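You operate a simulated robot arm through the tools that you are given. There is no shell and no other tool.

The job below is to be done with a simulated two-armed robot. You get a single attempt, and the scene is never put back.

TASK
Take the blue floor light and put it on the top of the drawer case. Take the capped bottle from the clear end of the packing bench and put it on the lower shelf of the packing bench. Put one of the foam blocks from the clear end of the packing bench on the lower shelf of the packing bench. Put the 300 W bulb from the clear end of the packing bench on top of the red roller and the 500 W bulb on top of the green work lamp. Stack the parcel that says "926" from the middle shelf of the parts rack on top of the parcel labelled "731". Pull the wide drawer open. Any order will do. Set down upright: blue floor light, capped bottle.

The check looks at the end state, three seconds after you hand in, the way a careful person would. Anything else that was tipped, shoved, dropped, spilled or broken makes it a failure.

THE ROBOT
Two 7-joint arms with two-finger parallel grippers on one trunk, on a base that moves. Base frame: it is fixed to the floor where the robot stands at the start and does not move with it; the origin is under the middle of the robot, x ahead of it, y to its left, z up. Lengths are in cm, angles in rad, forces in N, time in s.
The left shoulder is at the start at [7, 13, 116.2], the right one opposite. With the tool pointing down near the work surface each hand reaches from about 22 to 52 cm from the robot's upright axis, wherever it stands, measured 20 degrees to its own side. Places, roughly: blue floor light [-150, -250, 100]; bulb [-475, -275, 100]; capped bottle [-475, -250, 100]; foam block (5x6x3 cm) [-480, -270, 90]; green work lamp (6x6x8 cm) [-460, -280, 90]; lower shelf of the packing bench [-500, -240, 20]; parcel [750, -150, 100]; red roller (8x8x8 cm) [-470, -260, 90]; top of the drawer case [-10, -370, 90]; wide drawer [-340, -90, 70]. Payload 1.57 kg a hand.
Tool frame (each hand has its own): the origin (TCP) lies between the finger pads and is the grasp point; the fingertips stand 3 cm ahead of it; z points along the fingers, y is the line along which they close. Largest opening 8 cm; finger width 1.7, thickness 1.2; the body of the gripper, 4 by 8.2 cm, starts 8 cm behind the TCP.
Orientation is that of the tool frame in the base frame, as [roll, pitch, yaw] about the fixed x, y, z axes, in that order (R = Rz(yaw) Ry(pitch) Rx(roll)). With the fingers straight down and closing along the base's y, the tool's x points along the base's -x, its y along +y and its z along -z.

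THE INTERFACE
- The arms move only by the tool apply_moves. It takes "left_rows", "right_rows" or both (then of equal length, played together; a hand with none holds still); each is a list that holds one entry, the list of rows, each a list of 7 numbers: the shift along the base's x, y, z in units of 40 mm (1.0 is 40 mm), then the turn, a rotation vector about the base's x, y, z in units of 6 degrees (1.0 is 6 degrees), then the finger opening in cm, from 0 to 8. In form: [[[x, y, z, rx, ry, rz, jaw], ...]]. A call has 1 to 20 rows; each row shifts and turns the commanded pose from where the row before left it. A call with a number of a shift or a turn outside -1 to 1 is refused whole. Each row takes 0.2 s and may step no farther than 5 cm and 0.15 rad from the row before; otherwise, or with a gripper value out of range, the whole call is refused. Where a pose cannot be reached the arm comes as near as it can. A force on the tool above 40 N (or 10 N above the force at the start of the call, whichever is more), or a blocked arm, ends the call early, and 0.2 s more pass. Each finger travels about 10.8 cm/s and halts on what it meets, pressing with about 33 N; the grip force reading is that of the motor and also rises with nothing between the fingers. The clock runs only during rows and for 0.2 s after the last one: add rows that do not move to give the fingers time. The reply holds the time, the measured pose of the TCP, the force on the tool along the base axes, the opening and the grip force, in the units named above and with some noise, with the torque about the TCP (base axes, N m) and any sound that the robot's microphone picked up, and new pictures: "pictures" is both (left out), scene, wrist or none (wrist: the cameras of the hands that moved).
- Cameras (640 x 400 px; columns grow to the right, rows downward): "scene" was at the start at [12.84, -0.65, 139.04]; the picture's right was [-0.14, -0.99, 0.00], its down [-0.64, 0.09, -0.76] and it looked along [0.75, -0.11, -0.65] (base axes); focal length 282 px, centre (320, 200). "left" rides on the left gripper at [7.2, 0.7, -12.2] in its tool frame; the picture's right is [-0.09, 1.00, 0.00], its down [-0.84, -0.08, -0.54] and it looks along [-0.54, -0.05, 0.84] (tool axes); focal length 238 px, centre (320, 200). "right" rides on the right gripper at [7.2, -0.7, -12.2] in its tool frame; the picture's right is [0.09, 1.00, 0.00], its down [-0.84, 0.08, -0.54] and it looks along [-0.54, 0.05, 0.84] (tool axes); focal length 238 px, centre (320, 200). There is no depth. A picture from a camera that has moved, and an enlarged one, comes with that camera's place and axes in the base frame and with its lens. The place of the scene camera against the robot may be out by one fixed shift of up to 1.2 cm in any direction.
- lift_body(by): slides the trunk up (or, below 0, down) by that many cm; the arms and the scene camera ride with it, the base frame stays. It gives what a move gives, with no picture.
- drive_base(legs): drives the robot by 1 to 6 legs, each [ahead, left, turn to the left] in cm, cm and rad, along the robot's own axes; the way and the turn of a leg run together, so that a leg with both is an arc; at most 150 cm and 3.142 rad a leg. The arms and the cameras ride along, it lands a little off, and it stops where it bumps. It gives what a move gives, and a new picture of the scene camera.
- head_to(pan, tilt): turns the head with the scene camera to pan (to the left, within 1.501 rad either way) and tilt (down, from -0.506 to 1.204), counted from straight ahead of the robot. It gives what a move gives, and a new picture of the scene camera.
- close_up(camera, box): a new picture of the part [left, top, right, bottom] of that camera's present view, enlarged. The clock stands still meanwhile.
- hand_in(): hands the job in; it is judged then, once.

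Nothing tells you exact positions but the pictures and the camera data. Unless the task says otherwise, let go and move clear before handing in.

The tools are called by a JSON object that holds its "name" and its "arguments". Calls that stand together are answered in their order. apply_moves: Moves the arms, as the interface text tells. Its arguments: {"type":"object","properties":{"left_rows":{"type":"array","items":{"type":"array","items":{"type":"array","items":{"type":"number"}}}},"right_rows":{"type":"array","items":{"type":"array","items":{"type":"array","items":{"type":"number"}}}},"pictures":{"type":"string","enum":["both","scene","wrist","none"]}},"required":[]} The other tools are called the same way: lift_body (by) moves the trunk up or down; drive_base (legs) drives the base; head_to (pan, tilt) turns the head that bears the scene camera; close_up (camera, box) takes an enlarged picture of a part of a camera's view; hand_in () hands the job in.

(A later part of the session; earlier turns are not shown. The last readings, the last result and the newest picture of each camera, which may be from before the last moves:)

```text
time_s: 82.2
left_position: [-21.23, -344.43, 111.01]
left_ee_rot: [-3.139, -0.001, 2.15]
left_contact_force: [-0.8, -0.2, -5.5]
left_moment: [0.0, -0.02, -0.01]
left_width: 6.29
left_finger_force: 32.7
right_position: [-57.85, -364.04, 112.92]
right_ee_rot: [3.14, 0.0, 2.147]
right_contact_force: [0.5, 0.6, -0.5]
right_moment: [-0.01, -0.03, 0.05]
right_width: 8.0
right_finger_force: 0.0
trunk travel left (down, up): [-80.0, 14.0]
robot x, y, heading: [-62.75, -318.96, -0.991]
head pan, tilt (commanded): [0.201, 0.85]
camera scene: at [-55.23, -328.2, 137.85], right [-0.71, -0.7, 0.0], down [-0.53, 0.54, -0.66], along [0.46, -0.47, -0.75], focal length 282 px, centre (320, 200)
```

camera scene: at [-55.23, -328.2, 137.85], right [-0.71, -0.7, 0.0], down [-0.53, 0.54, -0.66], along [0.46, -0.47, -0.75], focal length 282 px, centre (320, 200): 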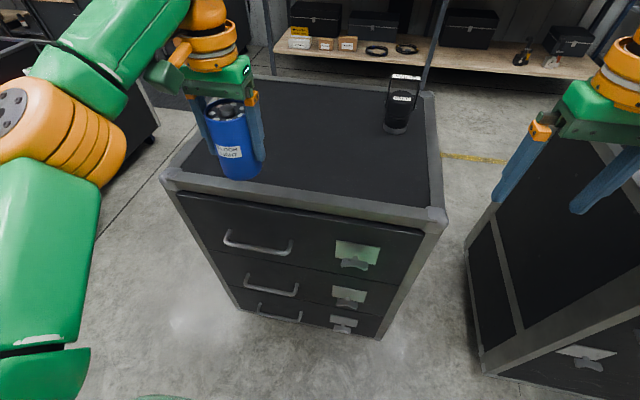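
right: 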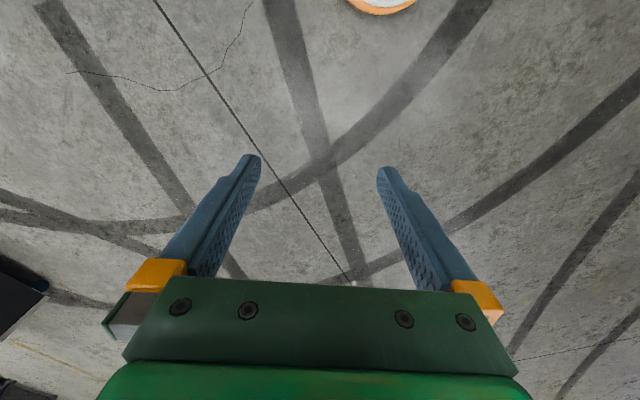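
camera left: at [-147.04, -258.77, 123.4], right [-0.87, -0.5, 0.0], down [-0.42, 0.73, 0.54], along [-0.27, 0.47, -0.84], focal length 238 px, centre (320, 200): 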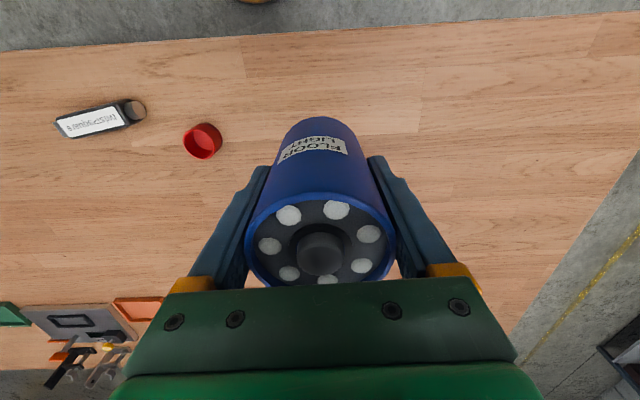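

Front edge of the case runs from about [-48,-371] to [2,-337]; my hand is still ~7 cm outside it. I advance 13 cm.

{"name": "drive_base", "arguments": {"legs": [[13, 0, 0]]}}

{"name": "apply_moves", "arguments": {"left_rows": [[[0.55, -0.8, 0, 0, 0, 0, 4], [0, 0, 0, 0, 0, 0, 4], [0, 0, 0, 0, 0, 0, 4]]], "pictures": "both"}}

```text
time_s: 83.5
left_position: [-14.39, -354.97, 111.31]
left_ee_rot: [-3.139, -0.001, 2.148]
left_contact_force: [-0.6, -0.9, -5.8]
left_moment: [-0.05, 0.02, -0.02]
left_width: 6.28
left_finger_force: 33.1
right_position: [-50.99, -374.63, 113.05]
right_ee_rot: [-3.141, 0.003, 2.146]
right_contact_force: [-0.6, 0.6, -0.1]
right_moment: [-0.04, -0.02, 0.02]
right_width: 7.96
right_finger_force: 0.0
trunk travel left (down, up): [-80.0, 14.0]
robot x, y, heading: [-55.84, -329.62, -0.996]
head pan, tilt (commanded): [0.201, 0.85]
camera scene: at [-48.4, -338.71, 137.89], right [-0.71, -0.7, 0.0], down [-0.53, 0.53, -0.66], along [0.46, -0.47, -0.75], focal length 282 px, centre (320, 200)
```

scene: 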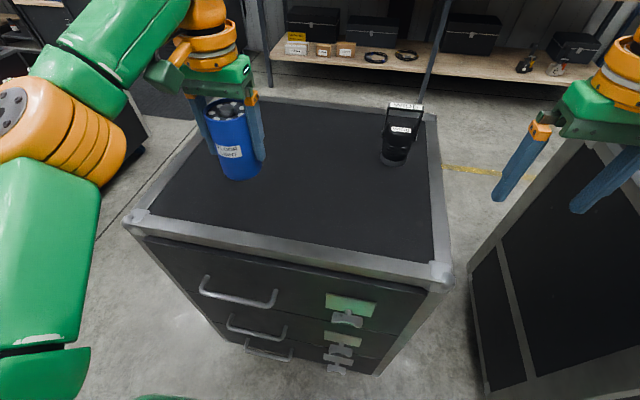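

```text
time_s: 84.3
left_position: [-12.44, -356.77, 110.76]
left_ee_rot: [3.14, -0.002, 2.148]
left_contact_force: [0.2, 0.3, -4.2]
left_moment: [-0.04, 0.06, 0.0]
left_width: 6.27
left_finger_force: 32.9
left hand out of reach, approached as far as the arm can: row 1
right_position: [-50.69, -374.86, 113.08]
right_ee_rot: [3.141, -0.001, 2.146]
right_contact_force: [-0.1, 0.3, 0.4]
right_moment: [0.04, 0.02, 0.0]
right_width: 8.03
right_finger_force: 0.1
trunk travel left (down, up): [-80.0, 14.0]
robot x, y, heading: [-56.05, -329.83, -0.998]
head pan, tilt (commanded): [0.201, 0.85]
camera scene: at [-48.1, -339.01, 137.84], right [-0.71, -0.7, 0.0], down [-0.53, 0.54, -0.66], along [0.46, -0.47, -0.75], focal length 282 px, centre (320, 200)
camera left: at [-15.83, -350.27, 122.94], right [0.88, 0.47, 0.0], down [0.39, -0.74, 0.54], along [0.25, -0.48, -0.84], focal length 238 px, centre (320, 200)
```

scene: 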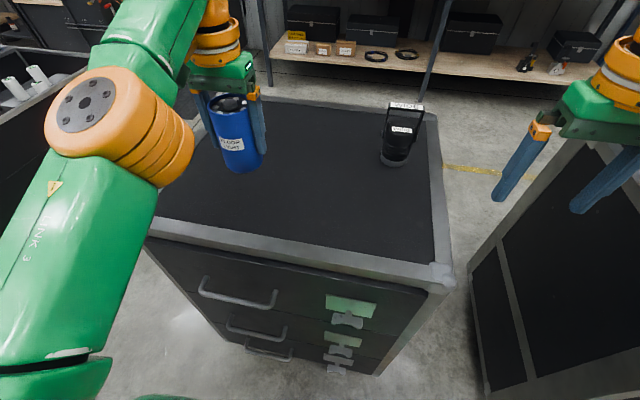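
left: 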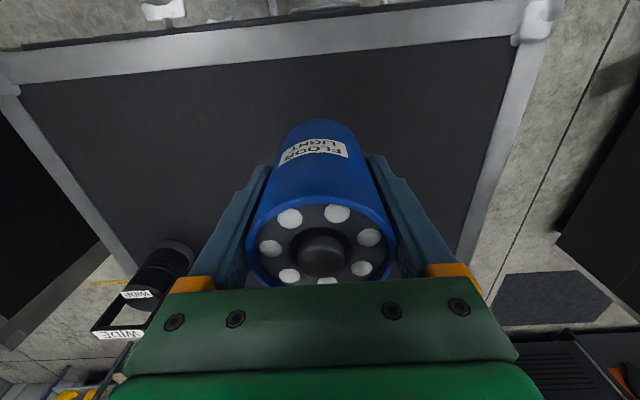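

I'm at the arm's reach with the light ~8 cm inside the front edge, fully over the flat black area. I'll lower it toward the top.

{"name": "apply_moves", "arguments": {"left_rows": [[[0, 0, -0.9, 0, 0, 0, 4], [0, 0, -0.9, 0, 0, 0, 4], [0, 0, -0.7, 0, 0, 0, 4], [0, 0, 0, 0, 0, 0, 4]]], "pictures": "both"}}

```text
time_s: 85.3
left_position: [-11.13, -358.35, 101.19]
left_ee_rot: [3.141, -0.005, 2.147]
left_contact_force: [-0.2, 0.0, -5.1]
left_moment: [-0.01, 0.02, 0.01]
left_width: 6.31
left_finger_force: 32.9
left hand out of reach, approached as far as the arm can: row 1, 2, 3
right_position: [-50.73, -374.93, 112.96]
right_ee_rot: [3.141, 0.0, 2.146]
right_contact_force: [-0.4, -1.2, 0.2]
right_moment: [0.01, 0.02, 0.01]
right_width: 8.0
right_finger_force: 0.0
trunk travel left (down, up): [-80.0, 14.0]
robot x, y, heading: [-55.59, -329.75, -0.999]
head pan, tilt (commanded): [0.201, 0.85]
camera scene: at [-48.22, -339.03, 137.85], right [-0.71, -0.7, 0.0], down [-0.53, 0.54, -0.66], along [0.46, -0.47, -0.75], focal length 282 px, centre (320, 200)
camera left: at [-14.43, -352.08, 113.48], right [0.88, 0.47, 0.0], down [0.39, -0.75, 0.54], along [0.25, -0.48, -0.84], focal length 238 px, centre (320, 200)
```

scene: 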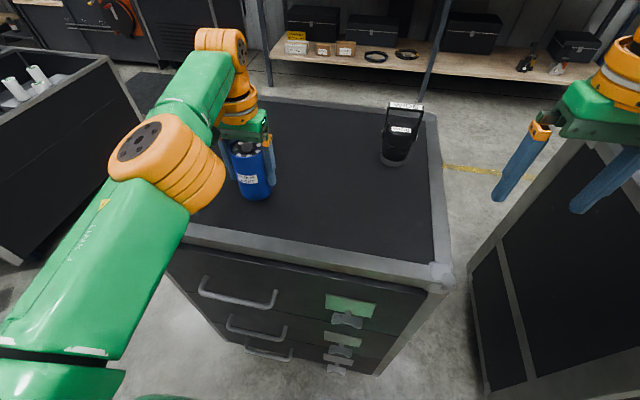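
left: 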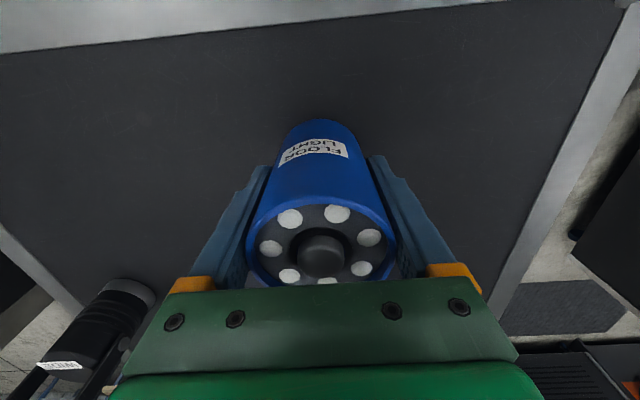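

Now slow steps down to feel for contact.

{"name": "apply_moves", "arguments": {"left_rows": [[[0, 0, -0.12, 0, 0, 0, 4], [0, 0, -0.12, 0, 0, 0, 4], [0, 0, -0.1, 0, 0, 0, 4], [0, 0, -0.1, 0, 0, 0, 4], [0, 0, 0, 0, 0, 0, 4]]], "pictures": "wrist"}}

```text
time_s: 86.5
left_position: [-10.91, -358.76, 99.46]
left_ee_rot: [-3.138, -0.003, 2.149]
left_contact_force: [0.8, 0.1, -5.7]
left_moment: [0.05, 0.01, -0.02]
left_width: 6.3
left_finger_force: 32.9
right_position: [-50.72, -374.91, 112.84]
right_ee_rot: [-3.142, 0.001, 2.147]
right_contact_force: [-0.3, 0.3, -0.7]
right_moment: [0.04, 0.03, -0.04]
right_width: 8.01
right_finger_force: 0.1
trunk travel left (down, up): [-80.0, 14.0]
robot x, y, heading: [-55.59, -329.71, -0.993]
head pan, tilt (commanded): [0.201, 0.85]
camera left: at [-14.26, -352.27, 111.71], right [0.88, 0.47, 0.0], down [0.39, -0.74, 0.54], along [0.25, -0.48, -0.84], focal length 238 px, centre (320, 200)
```

left: 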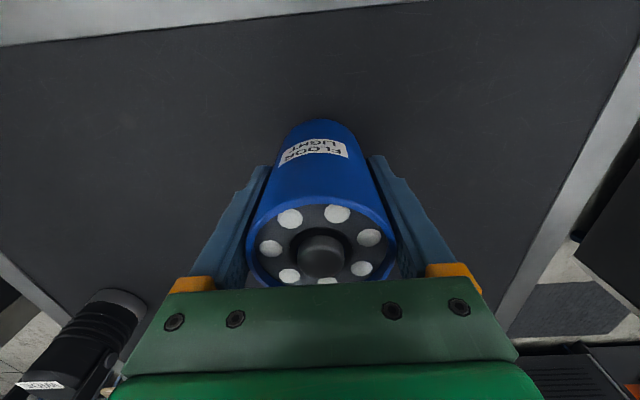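

{"name": "apply_moves", "arguments": {"left_rows": [[[0, 0, -0.1, 0, 0, 0, 4], [0, 0, -0.1, 0, 0, 0, 4], [0, 0, -0.08, 0, 0, 0, 4], [0, 0, 0, 0, 0, 0, 4]]], "pictures": "none"}}

```text
time_s: 87.5
left_position: [-11.23, -358.55, 98.62]
left_ee_rot: [-3.141, 0.003, 2.148]
left_contact_force: [6.4, -3.7, 25.4]
left_moment: [-0.13, 0.21, 0.24]
left_width: 6.24
left_finger_force: 33.0
left hand out of reach, approached as far as the arm can: row 2
right_position: [-51.21, -374.76, 113.12]
right_ee_rot: [3.14, 0.005, 2.146]
right_contact_force: [-0.2, 0.3, -0.4]
right_moment: [0.03, -0.05, -0.02]
right_width: 7.97
right_finger_force: 0.1
trunk travel left (down, up): [-80.0, 14.0]
robot x, y, heading: [-56.05, -329.75, -1.0]
head pan, tilt (commanded): [0.201, 0.85]
```

Contact felt at TCP z≈98.7. I relieve the pressure a bit, then open and rise.

{"name": "apply_moves", "arguments": {"left_rows": [[[0, 0, 0.06, 0, 0, 0, 4], [0, 0, 0, 0, 0, 0, 4]]], "pictures": "none"}}

```text
time_s: 88.1
left_position: [-11.15, -358.53, 98.7]
left_ee_rot: [-3.141, -0.002, 2.149]
left_contact_force: [-0.4, -0.9, 5.5]
left_moment: [-0.28, -0.23, -0.03]
left_width: 6.27
left_finger_force: 33.5
right_position: [-51.03, -374.95, 113.04]
right_ee_rot: [-3.141, 0.003, 2.147]
right_contact_force: [-0.4, 0.7, 0.3]
right_moment: [0.01, 0.03, 0.03]
right_width: 8.01
right_finger_force: 0.0
trunk travel left (down, up): [-80.0, 14.0]
robot x, y, heading: [-55.91, -329.52, -0.995]
head pan, tilt (commanded): [0.201, 0.85]
```

{"name": "apply_moves", "arguments": {"left_rows": [[[0, 0, 0.02, 0, 0, 0, 5.5], [0, 0, 0, 0, 0, 0, 7], [0, 0, 0, 0, 0, 0, 8], [0, 0, 0, 0, 0, 0, 8]]], "pictures": "both"}}

```text
time_s: 89.1
left_position: [-11.05, -358.65, 98.76]
left_ee_rot: [3.141, -0.001, 2.149]
left_contact_force: [0.1, 0.2, 0.3]
left_moment: [0.04, 0.01, 0.01]
left_width: 7.98
left_finger_force: 0.0
right_position: [-50.89, -374.97, 112.97]
right_ee_rot: [3.141, 0.0, 2.149]
right_contact_force: [-0.7, 0.5, -0.2]
right_moment: [-0.04, -0.01, -0.04]
right_width: 8.02
right_finger_force: 0.2
trunk travel left (down, up): [-80.0, 14.0]
robot x, y, heading: [-55.71, -329.73, -0.998]
head pan, tilt (commanded): [0.201, 0.85]
camera scene: at [-48.31, -338.96, 137.86], right [-0.71, -0.7, 0.0], down [-0.53, 0.54, -0.66], along [0.46, -0.47, -0.75], focal length 282 px, centre (320, 200)
camera left: at [-14.36, -352.29, 111.01], right [0.88, 0.47, 0.0], down [0.39, -0.74, 0.54], along [0.25, -0.48, -0.84], focal length 238 px, centre (320, 200)
```

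scene: 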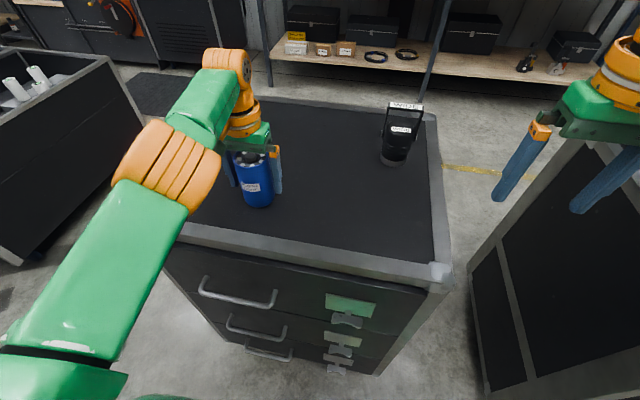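
left: 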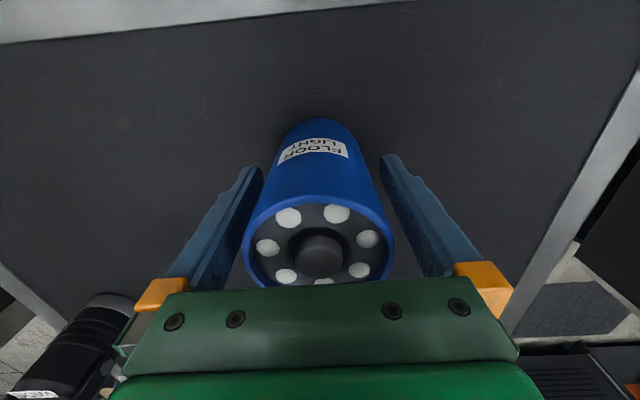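

The light stands upright on the case. I lift the hand clear.

{"name": "apply_moves", "arguments": {"left_rows": [[[0, 0, 0.6, 0, 0, 0, 8], [0, 0, 0.8, 0, 0, 0, 8], [0, 0, 0.8, 0, 0, 0, 8], [0, 0, 0.8, 0, 0, 0, 8], [0, 0, 0, 0, 0, 0, 8]]], "pictures": "both"}}

```text
time_s: 90.3
left_position: [-11.42, -356.29, 109.5]
left_ee_rot: [-3.141, -0.001, 2.148]
left_contact_force: [0.0, 0.1, -0.3]
left_moment: [0.03, 0.0, 0.01]
left_width: 8.0
left_finger_force: 0.0
left hand out of reach, approached as far as the arm can: row 2, 3, 4
right_position: [-50.83, -374.91, 112.91]
right_ee_rot: [-3.14, 0.0, 2.145]
right_contact_force: [-0.1, 0.7, -0.5]
right_moment: [0.01, 0.01, -0.05]
right_width: 8.01
right_finger_force: 0.0
trunk travel left (down, up): [-80.0, 14.0]
robot x, y, heading: [-55.92, -329.99, -0.995]
head pan, tilt (commanded): [0.201, 0.85]
camera scene: at [-48.3, -338.95, 137.86], right [-0.71, -0.7, 0.0], down [-0.53, 0.54, -0.66], along [0.46, -0.47, -0.75], focal length 282 px, centre (320, 200)
camera left: at [-14.8, -349.83, 121.83], right [0.88, 0.47, 0.0], down [0.39, -0.74, 0.54], along [0.25, -0.48, -0.84], focal length 238 px, centre (320, 200)
```

scene: 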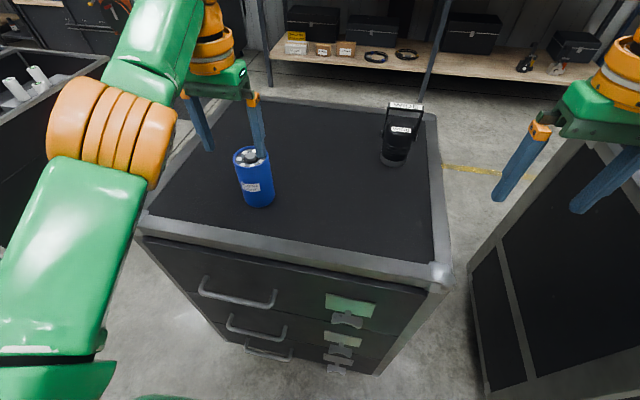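
left: 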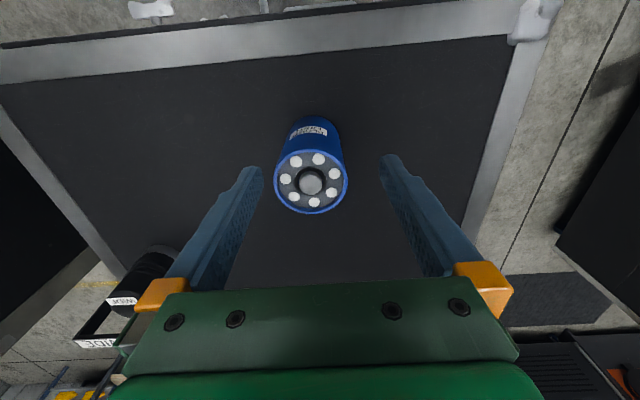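

The tips are just above the light; I raise the trunk 12 cm to clear fully, then back away and head to the packing bench.

{"name": "lift_body", "arguments": {"by": 12}}

{"name": "drive_base", "arguments": {"legs": [[-35, 0, 0]]}}

```text
time_s: 91.8
left_position: [-11.37, -356.27, 121.41]
left_ee_rot: [3.141, -0.001, 2.148]
left_contact_force: [0.6, 0.5, 0.3]
left_moment: [0.01, 0.01, -0.02]
left_width: 8.0
left_finger_force: 0.0
right_position: [-50.85, -374.98, 125.07]
right_ee_rot: [3.14, 0.001, 2.147]
right_contact_force: [-0.3, -0.6, -0.1]
right_moment: [-0.02, 0.01, -0.01]
right_width: 8.02
right_finger_force: 0.0
trunk travel left (down, up): [-92.0, 2.0]
robot x, y, heading: [-55.89, -330.06, -0.992]
head pan, tilt (commanded): [0.201, 0.85]
```

```text
time_s: 94.1
left_position: [-30.24, -327.3, 121.45]
left_ee_rot: [3.141, -0.003, 2.147]
left_contact_force: [0.1, 0.0, -0.5]
left_moment: [0.04, -0.01, 0.01]
left_width: 8.0
left_finger_force: 0.0
right_position: [-69.68, -345.93, 124.86]
right_ee_rot: [-3.141, -0.001, 2.145]
right_contact_force: [0.4, -0.2, -0.1]
right_moment: [0.05, -0.02, 0.0]
right_width: 8.02
right_finger_force: 0.0
trunk travel left (down, up): [-92.0, 2.0]
robot x, y, heading: [-75.23, -300.48, -0.995]
head pan, tilt (commanded): [0.201, 0.85]
camera scene: at [-67.08, -310.07, 149.83], right [-0.71, -0.7, 0.0], down [-0.53, 0.54, -0.66], along [0.46, -0.47, -0.75], focal length 282 px, centre (320, 200)
```

scene: 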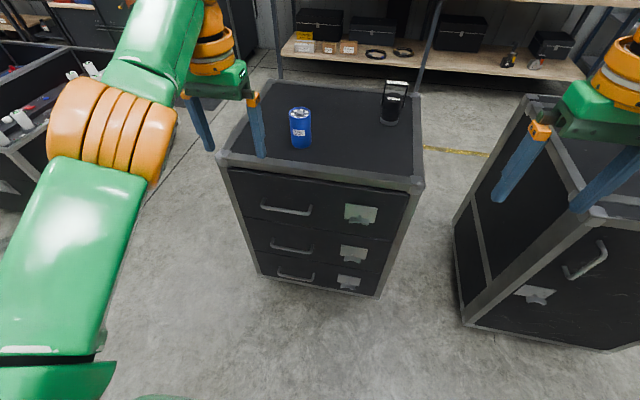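

The blue light is placed. Now I travel round the table's far corner toward the packing bench.

{"name": "drive_base", "arguments": {"legs": [[0, 0, -1.834], [150, 0, 0], [0, 0, -0.876], [70, 0, 0]]}}

{"name": "head_to", "arguments": {"pan": 0.9, "tilt": 0.4}}

{"name": "head_to", "arguments": {"pan": 0.4, "tilt": 0.4}}

```text
time_s: 111.6
left_position: [-327.76, -301.54, 121.59]
left_ee_rot: [3.14, 0.001, -0.572]
left_contact_force: [0.0, -0.9, 0.2]
left_moment: [0.0, 0.0, 0.01]
left_width: 8.01
left_finger_force: 0.0
right_position: [-299.35, -268.28, 125.17]
right_ee_rot: [-3.141, 0.002, -0.574]
right_contact_force: [0.3, 0.0, -0.5]
right_moment: [0.02, 0.01, 0.01]
right_width: 7.99
right_finger_force: 0.0
trunk travel left (down, up): [-92.0, 2.0]
robot x, y, heading: [-276.23, -307.67, 2.57]
head pan, tilt (commanded): [0.201, 0.85]
camera scene: at [-288.25, -301.4, 149.88], right [0.36, 0.93, 0.0], down [0.7, -0.27, -0.66], along [-0.62, 0.24, -0.75], focal length 282 px, centre (320, 200)
```

scene: 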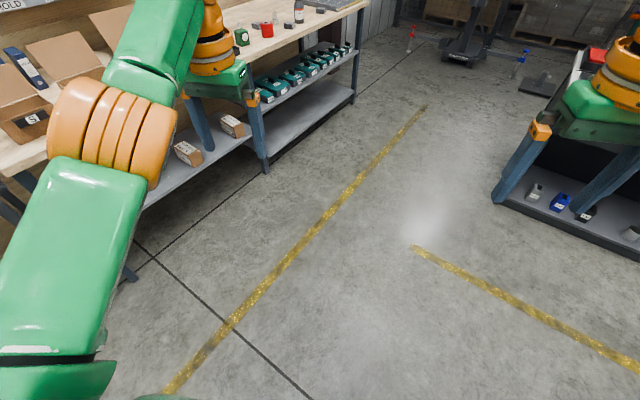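

```text
time_s: 112.7
left_position: [-327.85, -301.43, 121.47]
left_ee_rot: [-3.141, -0.001, -0.573]
left_contact_force: [-0.1, 0.3, 0.9]
left_moment: [-0.04, 0.01, -0.01]
left_width: 7.99
left_finger_force: 0.2
right_position: [-299.35, -268.24, 124.99]
right_ee_rot: [-3.141, 0.0, -0.576]
right_contact_force: [0.6, 0.0, 0.8]
right_moment: [0.02, 0.0, 0.02]
right_width: 8.0
right_finger_force: 0.0
trunk travel left (down, up): [-92.0, 2.0]
robot x, y, heading: [-276.15, -307.19, 2.566]
head pan, tilt (commanded): [0.901, 0.4]
camera scene: at [-289.92, -307.09, 153.77], right [-0.32, 0.95, 0.0], down [0.37, 0.12, -0.92], along [-0.87, -0.3, -0.39], focal length 282 px, centre (320, 200)
```

scene: 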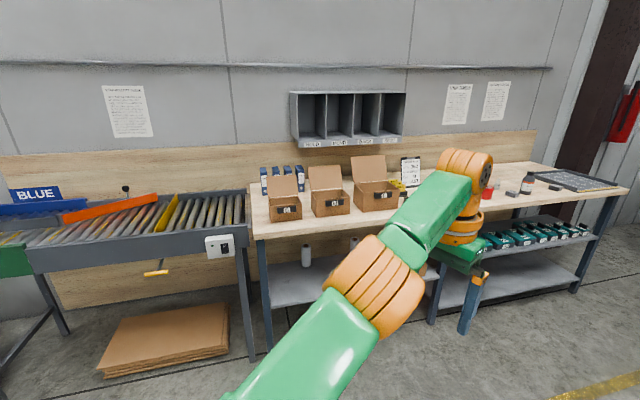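

```text
time_s: 113.6
left_position: [-327.69, -301.54, 121.53]
left_ee_rot: [3.141, 0.001, -0.572]
left_contact_force: [-0.4, -0.5, 0.2]
left_moment: [-0.01, -0.01, 0.0]
left_width: 8.01
left_finger_force: 0.0
right_position: [-299.4, -268.23, 124.94]
right_ee_rot: [-3.141, -0.003, -0.575]
right_contact_force: [0.6, -0.5, -0.3]
right_moment: [-0.03, -0.03, 0.01]
right_width: 8.01
right_finger_force: 0.1
trunk travel left (down, up): [-92.0, 2.0]
robot x, y, heading: [-276.19, -306.95, 2.563]
head pan, tilt (commanded): [0.4, 0.4]
camera scene: at [-290.26, -302.55, 153.78], right [0.17, 0.99, 0.0], down [0.38, -0.07, -0.92], along [-0.91, 0.16, -0.39], focal length 282 px, centre (320, 200)
```

scene: 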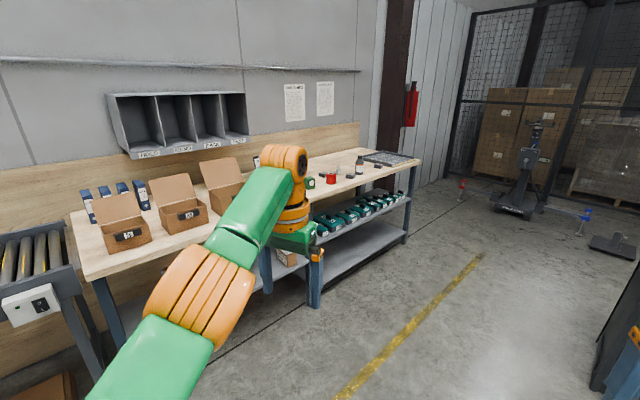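

The packing bench front edge runs from about [-387,-374] to [-507,-177]; I drive to stand ~60 cm off its clear end and face it.

{"name": "drive_base", "arguments": {"legs": [[150, 0, 0], [13, 0, 0], [0, 0, 1.12]]}}

{"name": "head_to", "arguments": {"pan": 0, "tilt": 0.6}}

```text
time_s: 124.7
left_position: [-440.75, -262.7, 121.49]
left_ee_rot: [-3.142, -0.001, 0.545]
left_contact_force: [0.1, 0.5, 0.1]
left_moment: [0.01, 0.0, 0.0]
left_width: 8.0
left_finger_force: 0.1
right_position: [-458.16, -222.79, 125.0]
right_ee_rot: [3.14, 0.0, 0.545]
right_contact_force: [-0.7, -0.2, 0.6]
right_moment: [0.01, 0.01, 0.0]
right_width: 7.99
right_finger_force: 0.0
trunk travel left (down, up): [-92.0, 2.0]
robot x, y, heading: [-412.8, -218.94, -2.601]
head pan, tilt (commanded): [0.4, 0.4]
camera scene: at [-423.19, -228.67, 153.78], right [-0.81, 0.59, 0.0], down [0.23, 0.31, -0.92], along [-0.54, -0.75, -0.39], focal length 282 px, centre (320, 200)
```

scene: 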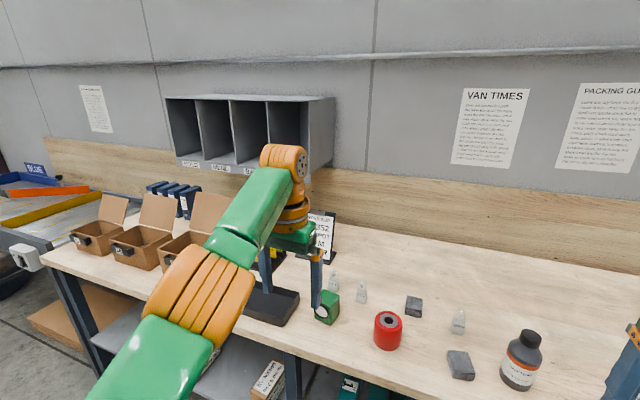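

```text
time_s: 125.6
left_position: [-440.8, -262.86, 121.55]
left_ee_rot: [-3.141, 0.002, 0.547]
left_contact_force: [-0.2, -0.1, -0.3]
left_moment: [-0.04, 0.01, 0.04]
left_width: 8.01
left_finger_force: 0.1
right_position: [-458.18, -222.79, 124.99]
right_ee_rot: [3.141, 0.001, 0.545]
right_contact_force: [0.6, 0.2, 0.6]
right_moment: [-0.03, -0.02, 0.0]
right_width: 8.02
right_finger_force: 0.1
trunk travel left (down, up): [-92.0, 2.0]
robot x, y, heading: [-412.65, -219.52, -2.594]
head pan, tilt (commanded): [0.0, 0.6]
camera scene: at [-425.28, -225.81, 151.96], right [-0.52, 0.85, 0.0], down [0.48, 0.29, -0.83], along [-0.71, -0.43, -0.56], focal length 282 px, centre (320, 200)
```

scene: 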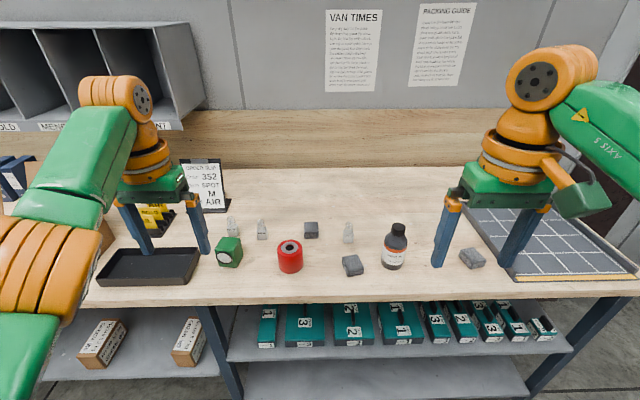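

I see the clear end: green lamp, red roller, three small bulbs, three gray foam blocks and a capped bottle. I zoom in to read the bulbs.

{"name": "close_up", "arguments": {"camera": "scene", "box": [200, 200, 360, 300]}}

{"name": "close_up", "arguments": {"camera": "scene", "box": [330, 200, 490, 300]}}

{"name": "close_up", "arguments": {"camera": "scene", "box": [215, 205, 279, 245]}}

{"name": "close_up", "arguments": {"camera": "scene", "box": [324, 212, 372, 242]}}

```text
4.00 times, centred on (280, 250) of scene
camera zoom: at [-425.28, -225.81, 151.96], right [-0.52, 0.85, 0.0], down [0.48, 0.29, -0.83], along [-0.71, -0.43, -0.56], focal length 1126 px, centre (480, 0)
```

zoom: 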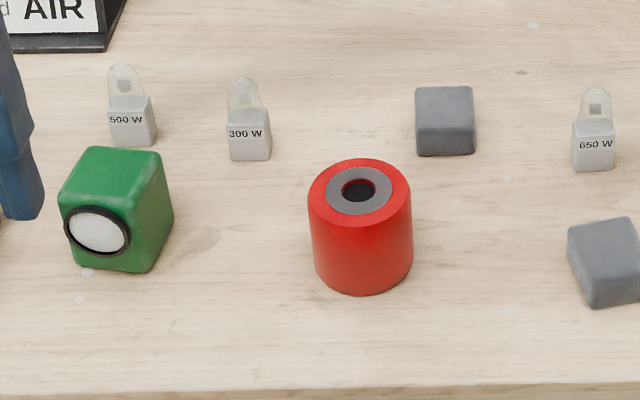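

```text
4.00 times, centred on (410, 250) of scene
camera zoom: at [-425.28, -225.81, 151.96], right [-0.52, 0.85, 0.0], down [0.48, 0.29, -0.83], along [-0.71, -0.43, -0.56], focal length 1126 px, centre (-40, 0)
```

zoom: 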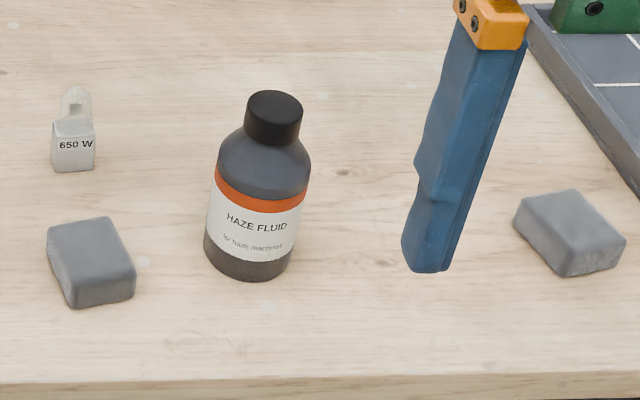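

```text
10.00 times, centred on (247, 225) of scene
camera zoom: at [-425.28, -225.81, 151.96], right [-0.52, 0.85, 0.0], down [0.48, 0.29, -0.83], along [-0.71, -0.43, -0.56], focal length 2815 px, centre (1050, -50)
```

zoom: 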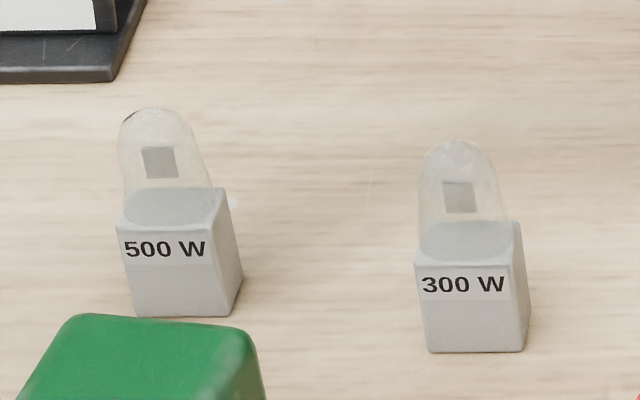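

```text
13.33 times, centred on (348, 227) of scene
camera zoom: at [-425.28, -225.81, 151.96], right [-0.52, 0.85, 0.0], down [0.48, 0.29, -0.83], along [-0.71, -0.43, -0.56], focal length 3753 px, centre (-53, -160)
```

zoom: 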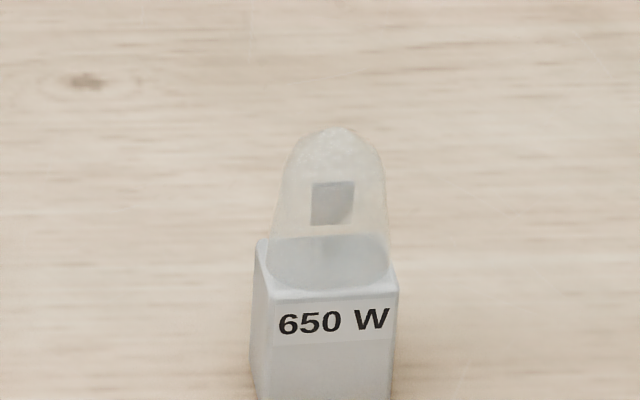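

I've read the bulbs: 500 W leftmost (behind the lamp), 300 W next to it, 650 W further right. Before closing in I want to see my base's footprint, so I turn the right hand to look back with its wrist camera.

{"name": "apply_moves", "arguments": {"right_rows": [[[0, 0, 0, 0, 0, 1, 8], [0, 0, 0, 0, 0, 1, 8], [0, 0, 0, 0, 0, 1, 8], [0, 0, 0, 0, 0, 1, 8], [0, 0, 0, 0, 0, 1, 8], [0, 0, 0, 0, 0, 1, 8], [0, 0, 0, 0, 0, 1, 8], [0, 0, 0, 0, 0, 1, 8], [0, 0, 0, 0, 0, 1, 8], [0, 0, 0, 0, 0, 1, 8], [0, 0, 0, 0, 0, 1, 8], [0, 0, 0, 0, 0, 1, 8], [0, 0, 0, 0, 0, 1, 8], [0, 0, 0, 0, 0, 1, 8], [0, 0, 0, 0, 0, 1, 8], [0, 0, 0, 0, 0, 1, 8], [0, 0, 0, 0, 0, 1, 8], [0, 0, 0, 0, 0, 1, 8], [0, 0, 0, 0, 0, 1, 8], [0, 0, 0, 0, 0, 1, 8]]], "pictures": "both"}}

```text
time_s: 129.8
left_position: [-440.61, -262.9, 121.5]
left_ee_rot: [-3.141, 0.0, 0.546]
left_contact_force: [0.4, 0.6, 0.3]
left_moment: [0.03, -0.02, 0.01]
left_width: 8.01
left_finger_force: 0.0
right_position: [-433.13, -222.22, 119.25]
right_ee_rot: [3.142, 0.0, 2.64]
right_contact_force: [0.3, -1.1, 0.4]
right_moment: [0.02, 0.01, 0.01]
right_width: 7.98
right_finger_force: 0.2
right hand out of reach, approached as far as the arm can: row 5, 6, 7, 8, 9, 10, 11, 12, 13, 14, 15, 16, 17, 18, 19, 20
trunk travel left (down, up): [-92.0, 2.0]
robot x, y, heading: [-412.55, -218.88, -2.597]
head pan, tilt (commanded): [0.0, 0.6]
camera scene: at [-425.22, -225.83, 151.96], right [-0.52, 0.86, 0.0], down [0.48, 0.29, -0.83], along [-0.71, -0.43, -0.56], focal length 282 px, centre (320, 200)
camera right: at [-439.69, -219.29, 131.39], right [0.4, 0.92, 0.0], down [0.77, -0.33, 0.54], along [0.5, -0.22, -0.84], focal length 238 px, centre (320, 200)
```

scene: 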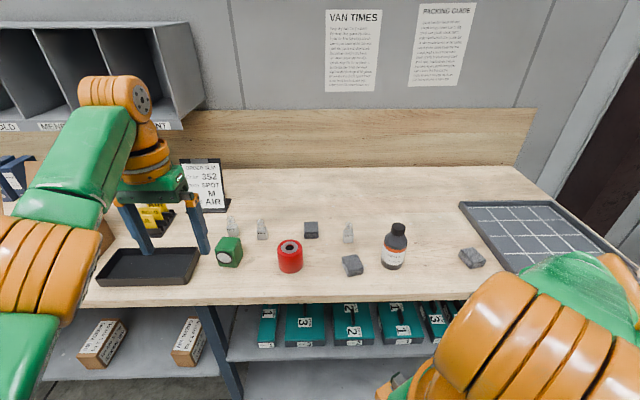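
right: 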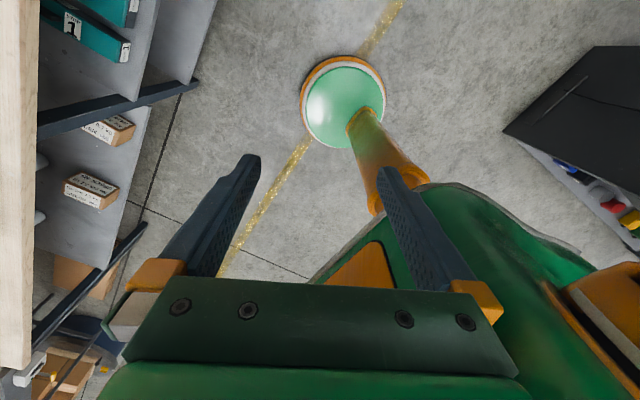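

The wrist view shows my base is a round foot about 21 cm in radius, so I can stand with the axis ~26 cm from the bench edge. I restore the right hand and measure the bench edge.

{"name": "apply_moves", "arguments": {"right_rows": [[[0, 0, 0, 0, 0, -1, 8], [0, 0, 0, 0, 0, -1, 8], [0, 0, 0, 0, 0, -1, 8], [0, 0, 0, 0, 0, -1, 8], [0, 0, 0, 0, 0, -1, 8], [0, 0, 0, 0, 0, -1, 8], [0, 0, 0, 0, 0, -1, 8], [0, 0, 0, 0, 0, -1, 8], [0, 0, 0, 0, 0, -1, 8], [0, 0, 0, 0, 0, -1, 8], [0, 0, 0, 0, 0, -1, 8], [0, 0, 0, 0, 0, -1, 8], [0, 0, 0, 0, 0, -1, 8], [0, 0, 0, 0, 0, -1, 8], [0, 0, 0, 0, 0, -1, 8], [0, 0, 0, 0, 0, -1, 8], [0, 0, 0, 0, 0, -1, 8], [0, 0, 0, 0, 0, -1, 8], [0, 0, 0, 0, 0, -1, 8], [0, 0, 0, 0, 0, -1, 8]]], "pictures": "scene"}}

{"name": "head_to", "arguments": {"pan": 0, "tilt": 0.8}}

{"name": "close_up", "arguments": {"camera": "scene", "box": [80, 120, 400, 320]}}

{"name": "close_up", "arguments": {"camera": "scene", "box": [320, 120, 640, 320]}}

```text
time_s: 133.1
left_position: [-440.76, -262.79, 121.43]
left_ee_rot: [3.141, -0.001, 0.546]
left_contact_force: [0.3, 0.6, 0.3]
left_moment: [0.01, 0.0, -0.01]
left_width: 8.0
left_finger_force: 0.0
right_position: [-433.41, -222.17, 119.2]
right_ee_rot: [-3.133, 0.001, 1.051]
right_contact_force: [-18.6, 2.1, 0.0]
right_moment: [-0.32, -2.49, 1.49]
right_width: 7.98
right_finger_force: 0.1
trunk travel left (down, up): [-92.0, 2.0]
robot x, y, heading: [-413.01, -219.07, -2.598]
head pan, tilt (commanded): [0.0, 0.6]
stopped in row 16 (right hand): the force on the tool passed its limit at 82 N (the readings are from after the stop); the commanded pose is now the measured one
camera scene: at [-425.29, -225.8, 151.95], right [-0.52, 0.86, 0.0], down [0.48, 0.29, -0.82], along [-0.71, -0.43, -0.57], focal length 282 px, centre (320, 200)
```

scene: 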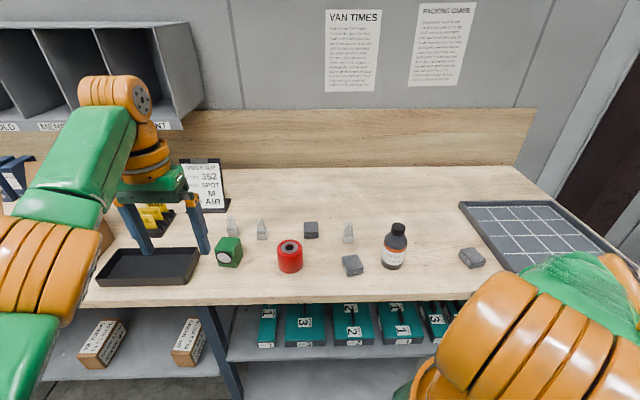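

```text
time_s: 133.8
left_position: [-440.74, -262.84, 121.48]
left_ee_rot: [3.141, 0.0, 0.546]
left_contact_force: [-0.5, -0.3, 0.6]
left_moment: [0.02, -0.01, 0.01]
left_width: 8.0
left_finger_force: 0.1
right_position: [-433.32, -222.16, 119.18]
right_ee_rot: [-3.135, 0.001, 1.052]
right_contact_force: [-27.9, 11.2, -1.2]
right_moment: [-1.57, -3.88, 2.72]
right_width: 8.02
right_finger_force: 0.0
trunk travel left (down, up): [-92.0, 2.0]
robot x, y, heading: [-412.77, -218.96, -2.603]
head pan, tilt (commanded): [0.0, 0.799]
camera scene: at [-424.62, -225.4, 150.27], right [-0.52, 0.86, 0.0], down [0.61, 0.37, -0.7], along [-0.6, -0.36, -0.72], focal length 282 px, centre (320, 200)
```

scene: 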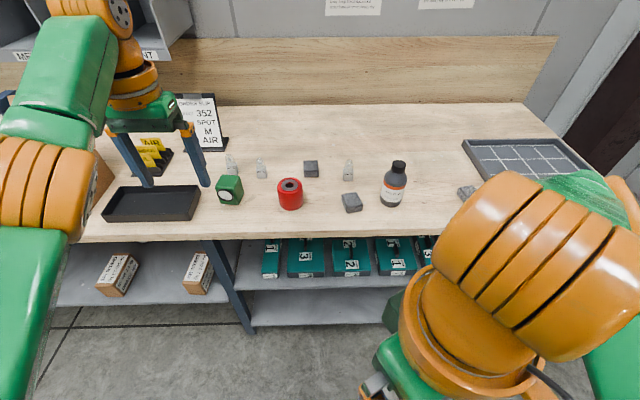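

```text
2.00 times, centred on (240, 220) of scene
camera zoom: at [-424.62, -225.4, 150.27], right [-0.52, 0.86, 0.0], down [0.61, 0.37, -0.7], along [-0.6, -0.36, -0.72], focal length 563 px, centre (480, 160)
```

zoom: 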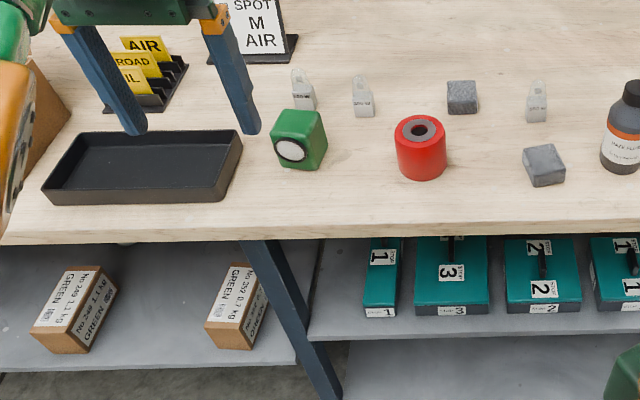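

```text
2.00 times, centred on (480, 220) of scene
camera zoom: at [-424.62, -225.4, 150.27], right [-0.52, 0.86, 0.0], down [0.61, 0.37, -0.7], along [-0.6, -0.36, -0.72], focal length 563 px, centre (0, 160)
```

zoom: 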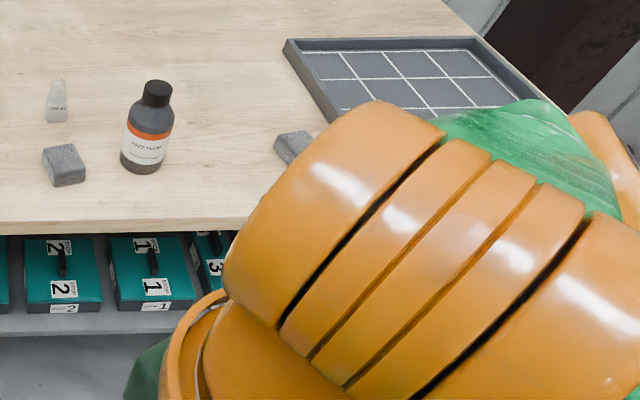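

The right hand got drawn in against my own torso while turning; I move it forward away from the body first, then finish the turn.

{"name": "apply_moves", "arguments": {"right_rows": [[[-0.4, -0.25, 0, 0, 0, 0, 8], [-0.6, -0.3, 0, 0, 0, 0, 8], [-0.7, -0.2, 0, 0, 0, 0, 8], [-0.7, -0.2, 0, 0, 0, 0, 8], [-0.8, -0.1, 0, 0, 0, 0, 8]]], "pictures": "scene"}}

```text
time_s: 135.0
left_position: [-440.9, -262.79, 121.41]
left_ee_rot: [3.141, -0.003, 0.545]
left_contact_force: [-0.1, 0.3, 0.7]
left_moment: [0.03, 0.01, 0.03]
left_width: 8.0
left_finger_force: 0.0
right_position: [-446.21, -226.35, 119.29]
right_ee_rot: [-3.137, -0.002, 1.049]
right_contact_force: [-0.3, 0.1, 0.7]
right_moment: [-0.03, 0.0, 0.0]
right_width: 8.02
right_finger_force: 0.0
trunk travel left (down, up): [-92.0, 2.0]
robot x, y, heading: [-412.45, -219.18, -2.597]
head pan, tilt (commanded): [0.0, 0.799]
camera scene: at [-424.75, -225.4, 150.25], right [-0.52, 0.86, 0.0], down [0.61, 0.37, -0.7], along [-0.6, -0.36, -0.72], focal length 282 px, centre (320, 200)
```

scene: 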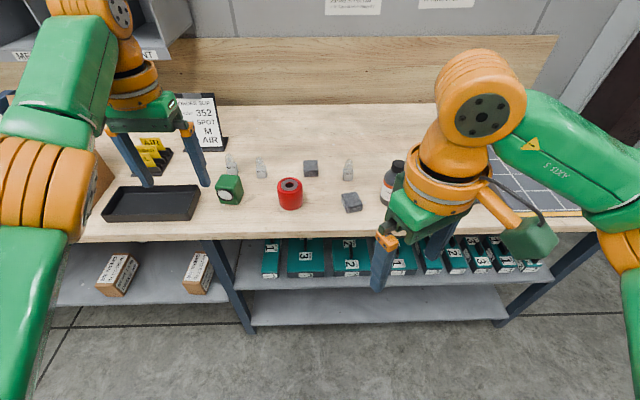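

Free again. I finish restoring the right hand's yaw and position.

{"name": "apply_moves", "arguments": {"right_rows": [[[-0.6, 0.2, 0.1, 0, 0, -0.96, 8], [-0.6, 0.2, 0.1, 0, 0, -0.96, 8], [-0.6, 0.2, 0.1, 0, 0, -0.96, 8], [-0.6, 0.2, 0.1, 0, 0, -0.96, 8], [-0.5, 0.1, 0.1, 0, 0, -0.96, 8], [0, 0, 0, 0, 0, 0, 8]]], "pictures": "scene"}}

{"name": "close_up", "arguments": {"camera": "scene", "box": [80, 120, 400, 320]}}

{"name": "close_up", "arguments": {"camera": "scene", "box": [320, 120, 640, 320]}}

```text
time_s: 136.4
left_position: [-440.81, -262.75, 121.5]
left_ee_rot: [3.14, -0.003, 0.547]
left_contact_force: [-0.2, -0.1, 0.9]
left_moment: [-0.03, -0.04, -0.02]
left_width: 8.02
left_finger_force: 0.0
right_position: [-457.74, -222.73, 121.2]
right_ee_rot: [-3.134, -0.001, 0.546]
right_contact_force: [-0.6, -0.1, -0.4]
right_moment: [0.0, 0.02, -0.02]
right_width: 8.01
right_finger_force: 0.1
trunk travel left (down, up): [-92.0, 2.0]
robot x, y, heading: [-413.23, -219.31, -2.601]
head pan, tilt (commanded): [0.0, 0.799]
camera scene: at [-424.63, -225.42, 150.26], right [-0.52, 0.86, 0.0], down [0.61, 0.37, -0.7], along [-0.6, -0.36, -0.72], focal length 282 px, centre (320, 200)
```

scene: 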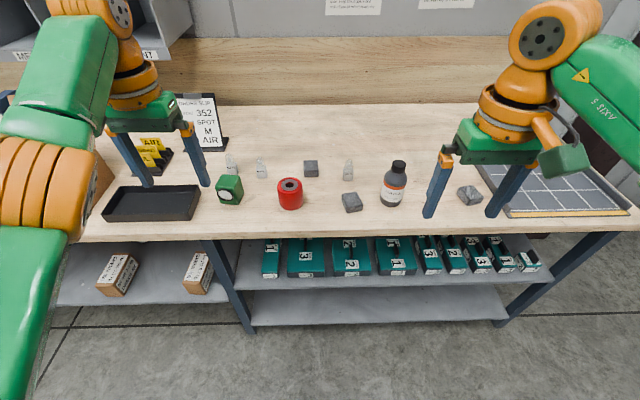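

```text
2.00 times, centred on (240, 220) of scene
camera zoom: at [-424.63, -225.42, 150.26], right [-0.52, 0.86, 0.0], down [0.61, 0.37, -0.7], along [-0.6, -0.36, -0.72], focal length 563 px, centre (480, 160)
```

zoom: 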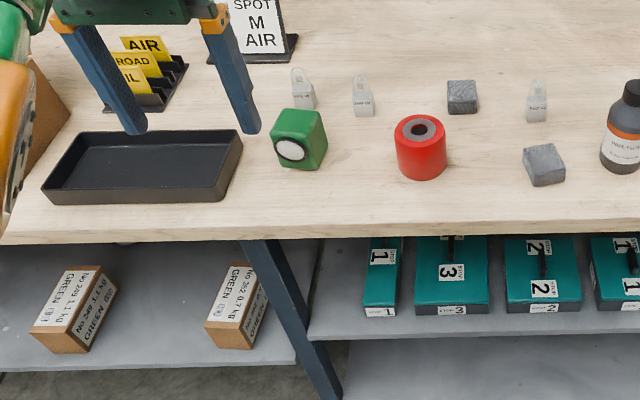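

```text
2.00 times, centred on (480, 220) of scene
camera zoom: at [-424.63, -225.42, 150.26], right [-0.52, 0.86, 0.0], down [0.61, 0.37, -0.7], along [-0.6, -0.36, -0.72], focal length 563 px, centre (0, 160)
```

zoom: 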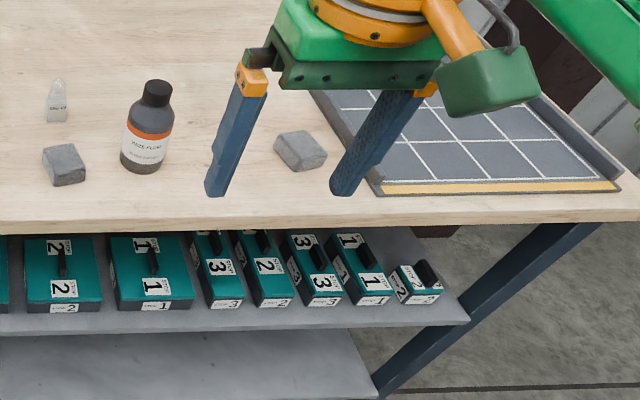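

The base is 21 cm in radius, bench edge is ~62 cm ahead of me. The bottle body is ~8 cm wide so I'll take it by its cap with the right hand tilted forward ~60°, so it can later slide under the middle shelf. First I tilt and extend the right hand in free space.

{"name": "apply_moves", "arguments": {"right_rows": [[[-0.32, -0.19, 0, -0.516, 0.857, 0, 8], [-0.32, -0.19, 0, -0.516, 0.857, 0, 8], [-0.32, -0.19, 0, -0.516, 0.857, 0, 8], [-0.32, -0.19, 0, -0.516, 0.857, 0, 8], [-0.32, -0.19, 0, -0.516, 0.857, 0, 8], [-0.32, -0.19, 0, -0.516, 0.857, 0, 8], [-0.32, -0.19, 0, -0.516, 0.857, 0, 8], [-0.32, -0.19, 0, -0.516, 0.857, 0, 8], [-0.32, -0.19, 0, -0.516, 0.857, 0, 8], [-0.32, -0.19, 0, -0.516, 0.857, 0, 8], [0, 0, 0, 0, 0, 0, 8]]], "pictures": "both"}}

```text
time_s: 138.8
left_position: [-440.76, -262.77, 121.6]
left_ee_rot: [-3.141, 0.0, 0.546]
left_contact_force: [0.3, 0.0, 0.0]
left_moment: [0.0, 0.03, -0.01]
left_width: 8.01
left_finger_force: 0.2
right_position: [-470.59, -230.18, 121.18]
right_ee_rot: [-3.126, 1.047, 0.553]
right_contact_force: [-0.9, 0.9, 0.7]
right_moment: [-0.04, -0.04, -0.01]
right_width: 8.0
right_finger_force: 0.1
trunk travel left (down, up): [-92.0, 2.0]
robot x, y, heading: [-413.13, -219.17, -2.596]
head pan, tilt (commanded): [0.0, 0.799]
camera scene: at [-424.62, -225.4, 150.26], right [-0.52, 0.86, 0.0], down [0.61, 0.37, -0.7], along [-0.6, -0.36, -0.72], focal length 282 px, centre (320, 200)
camera right: at [-458.73, -222.33, 121.09], right [0.55, -0.83, -0.09], down [0.09, -0.05, 0.99], along [-0.83, -0.56, 0.05], focal length 238 px, centre (320, 200)
```

scene: 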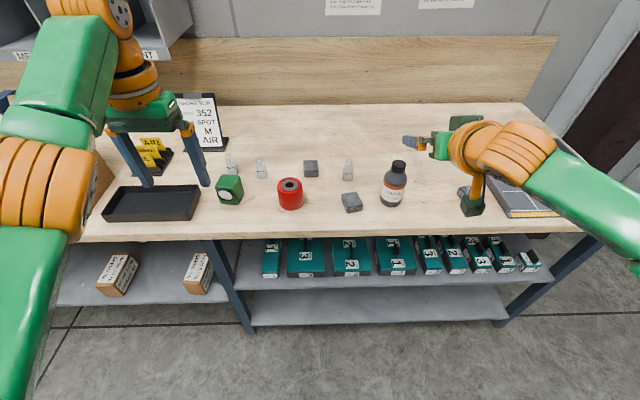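
right: 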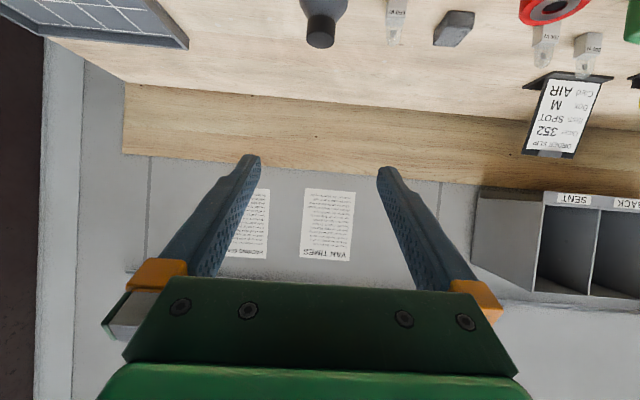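

The tilt works. I now move 10 cm closer to the bench and look again at the bottle cap with the right wrist camera.

{"name": "drive_base", "arguments": {"legs": [[10, 0, 0]]}}

{"name": "apply_moves", "arguments": {"right_rows": [[[0, 0, -0.9, 0, 0, 0, 8], [0, 0, -0.9, 0, 0, 0, 8], [0, 0, -0.9, 0, 0, 0, 8], [0, 0, 0, 0, 0, 0, 8]]], "pictures": "both"}}

```text
time_s: 140.0
left_position: [-448.59, -267.65, 121.8]
left_ee_rot: [-3.141, 0.006, 0.545]
left_contact_force: [-0.4, -0.6, 0.7]
left_moment: [-0.01, 0.01, -0.01]
left_width: 7.98
left_finger_force: 0.1
right_position: [-478.51, -235.01, 121.62]
right_ee_rot: [-3.127, 1.055, 0.551]
right_contact_force: [0.0, 0.2, 0.7]
right_moment: [0.0, 0.01, 0.01]
right_width: 7.98
right_finger_force: 0.1
trunk travel left (down, up): [-92.0, 2.0]
robot x, y, heading: [-421.36, -223.93, -2.599]
head pan, tilt (commanded): [0.0, 0.799]
camera scene: at [-432.4, -230.1, 150.35], right [-0.52, 0.86, 0.0], down [0.61, 0.37, -0.7], along [-0.6, -0.36, -0.71], focal length 282 px, centre (320, 200)
```

scene: 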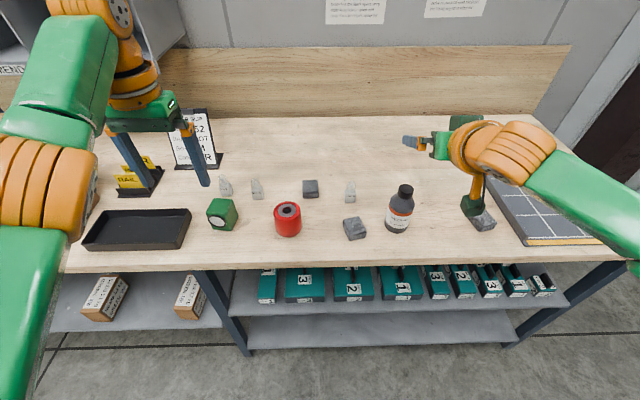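

```text
time_s: 141.0
left_position: [-449.28, -267.94, 121.51]
left_ee_rot: [3.14, -0.002, 0.546]
left_contact_force: [-0.1, 0.3, 0.2]
left_moment: [-0.01, 0.02, 0.0]
left_width: 8.01
left_finger_force: 0.0
right_position: [-479.11, -235.52, 110.46]
right_ee_rot: [-3.125, 1.046, 0.551]
right_contact_force: [-0.9, -0.2, -0.4]
right_moment: [0.01, -0.02, -0.01]
right_width: 8.02
right_finger_force: 0.1
trunk travel left (down, up): [-92.0, 2.0]
robot x, y, heading: [-421.3, -224.14, -2.598]
head pan, tilt (commanded): [0.0, 0.799]
camera scene: at [-433.25, -230.63, 150.25], right [-0.52, 0.86, 0.0], down [0.61, 0.37, -0.7], along [-0.6, -0.36, -0.72], focal length 282 px, centre (320, 200)
camera right: at [-467.35, -227.58, 110.29], right [0.55, -0.83, -0.09], down [0.09, -0.05, 1.0], along [-0.83, -0.56, 0.05], focal length 238 px, centre (320, 200)
```

scene: 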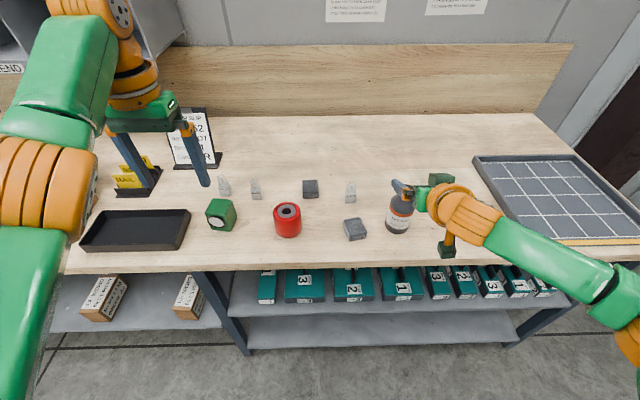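
right: 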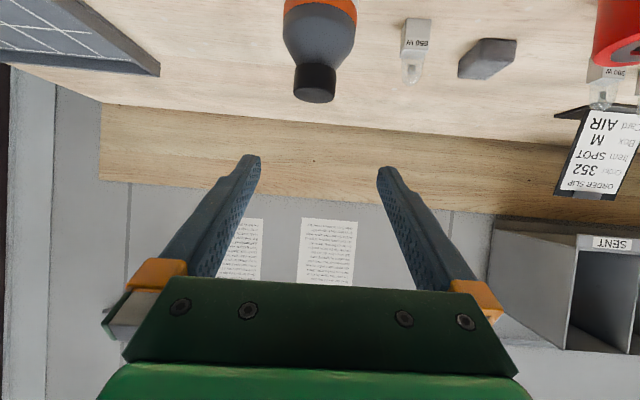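

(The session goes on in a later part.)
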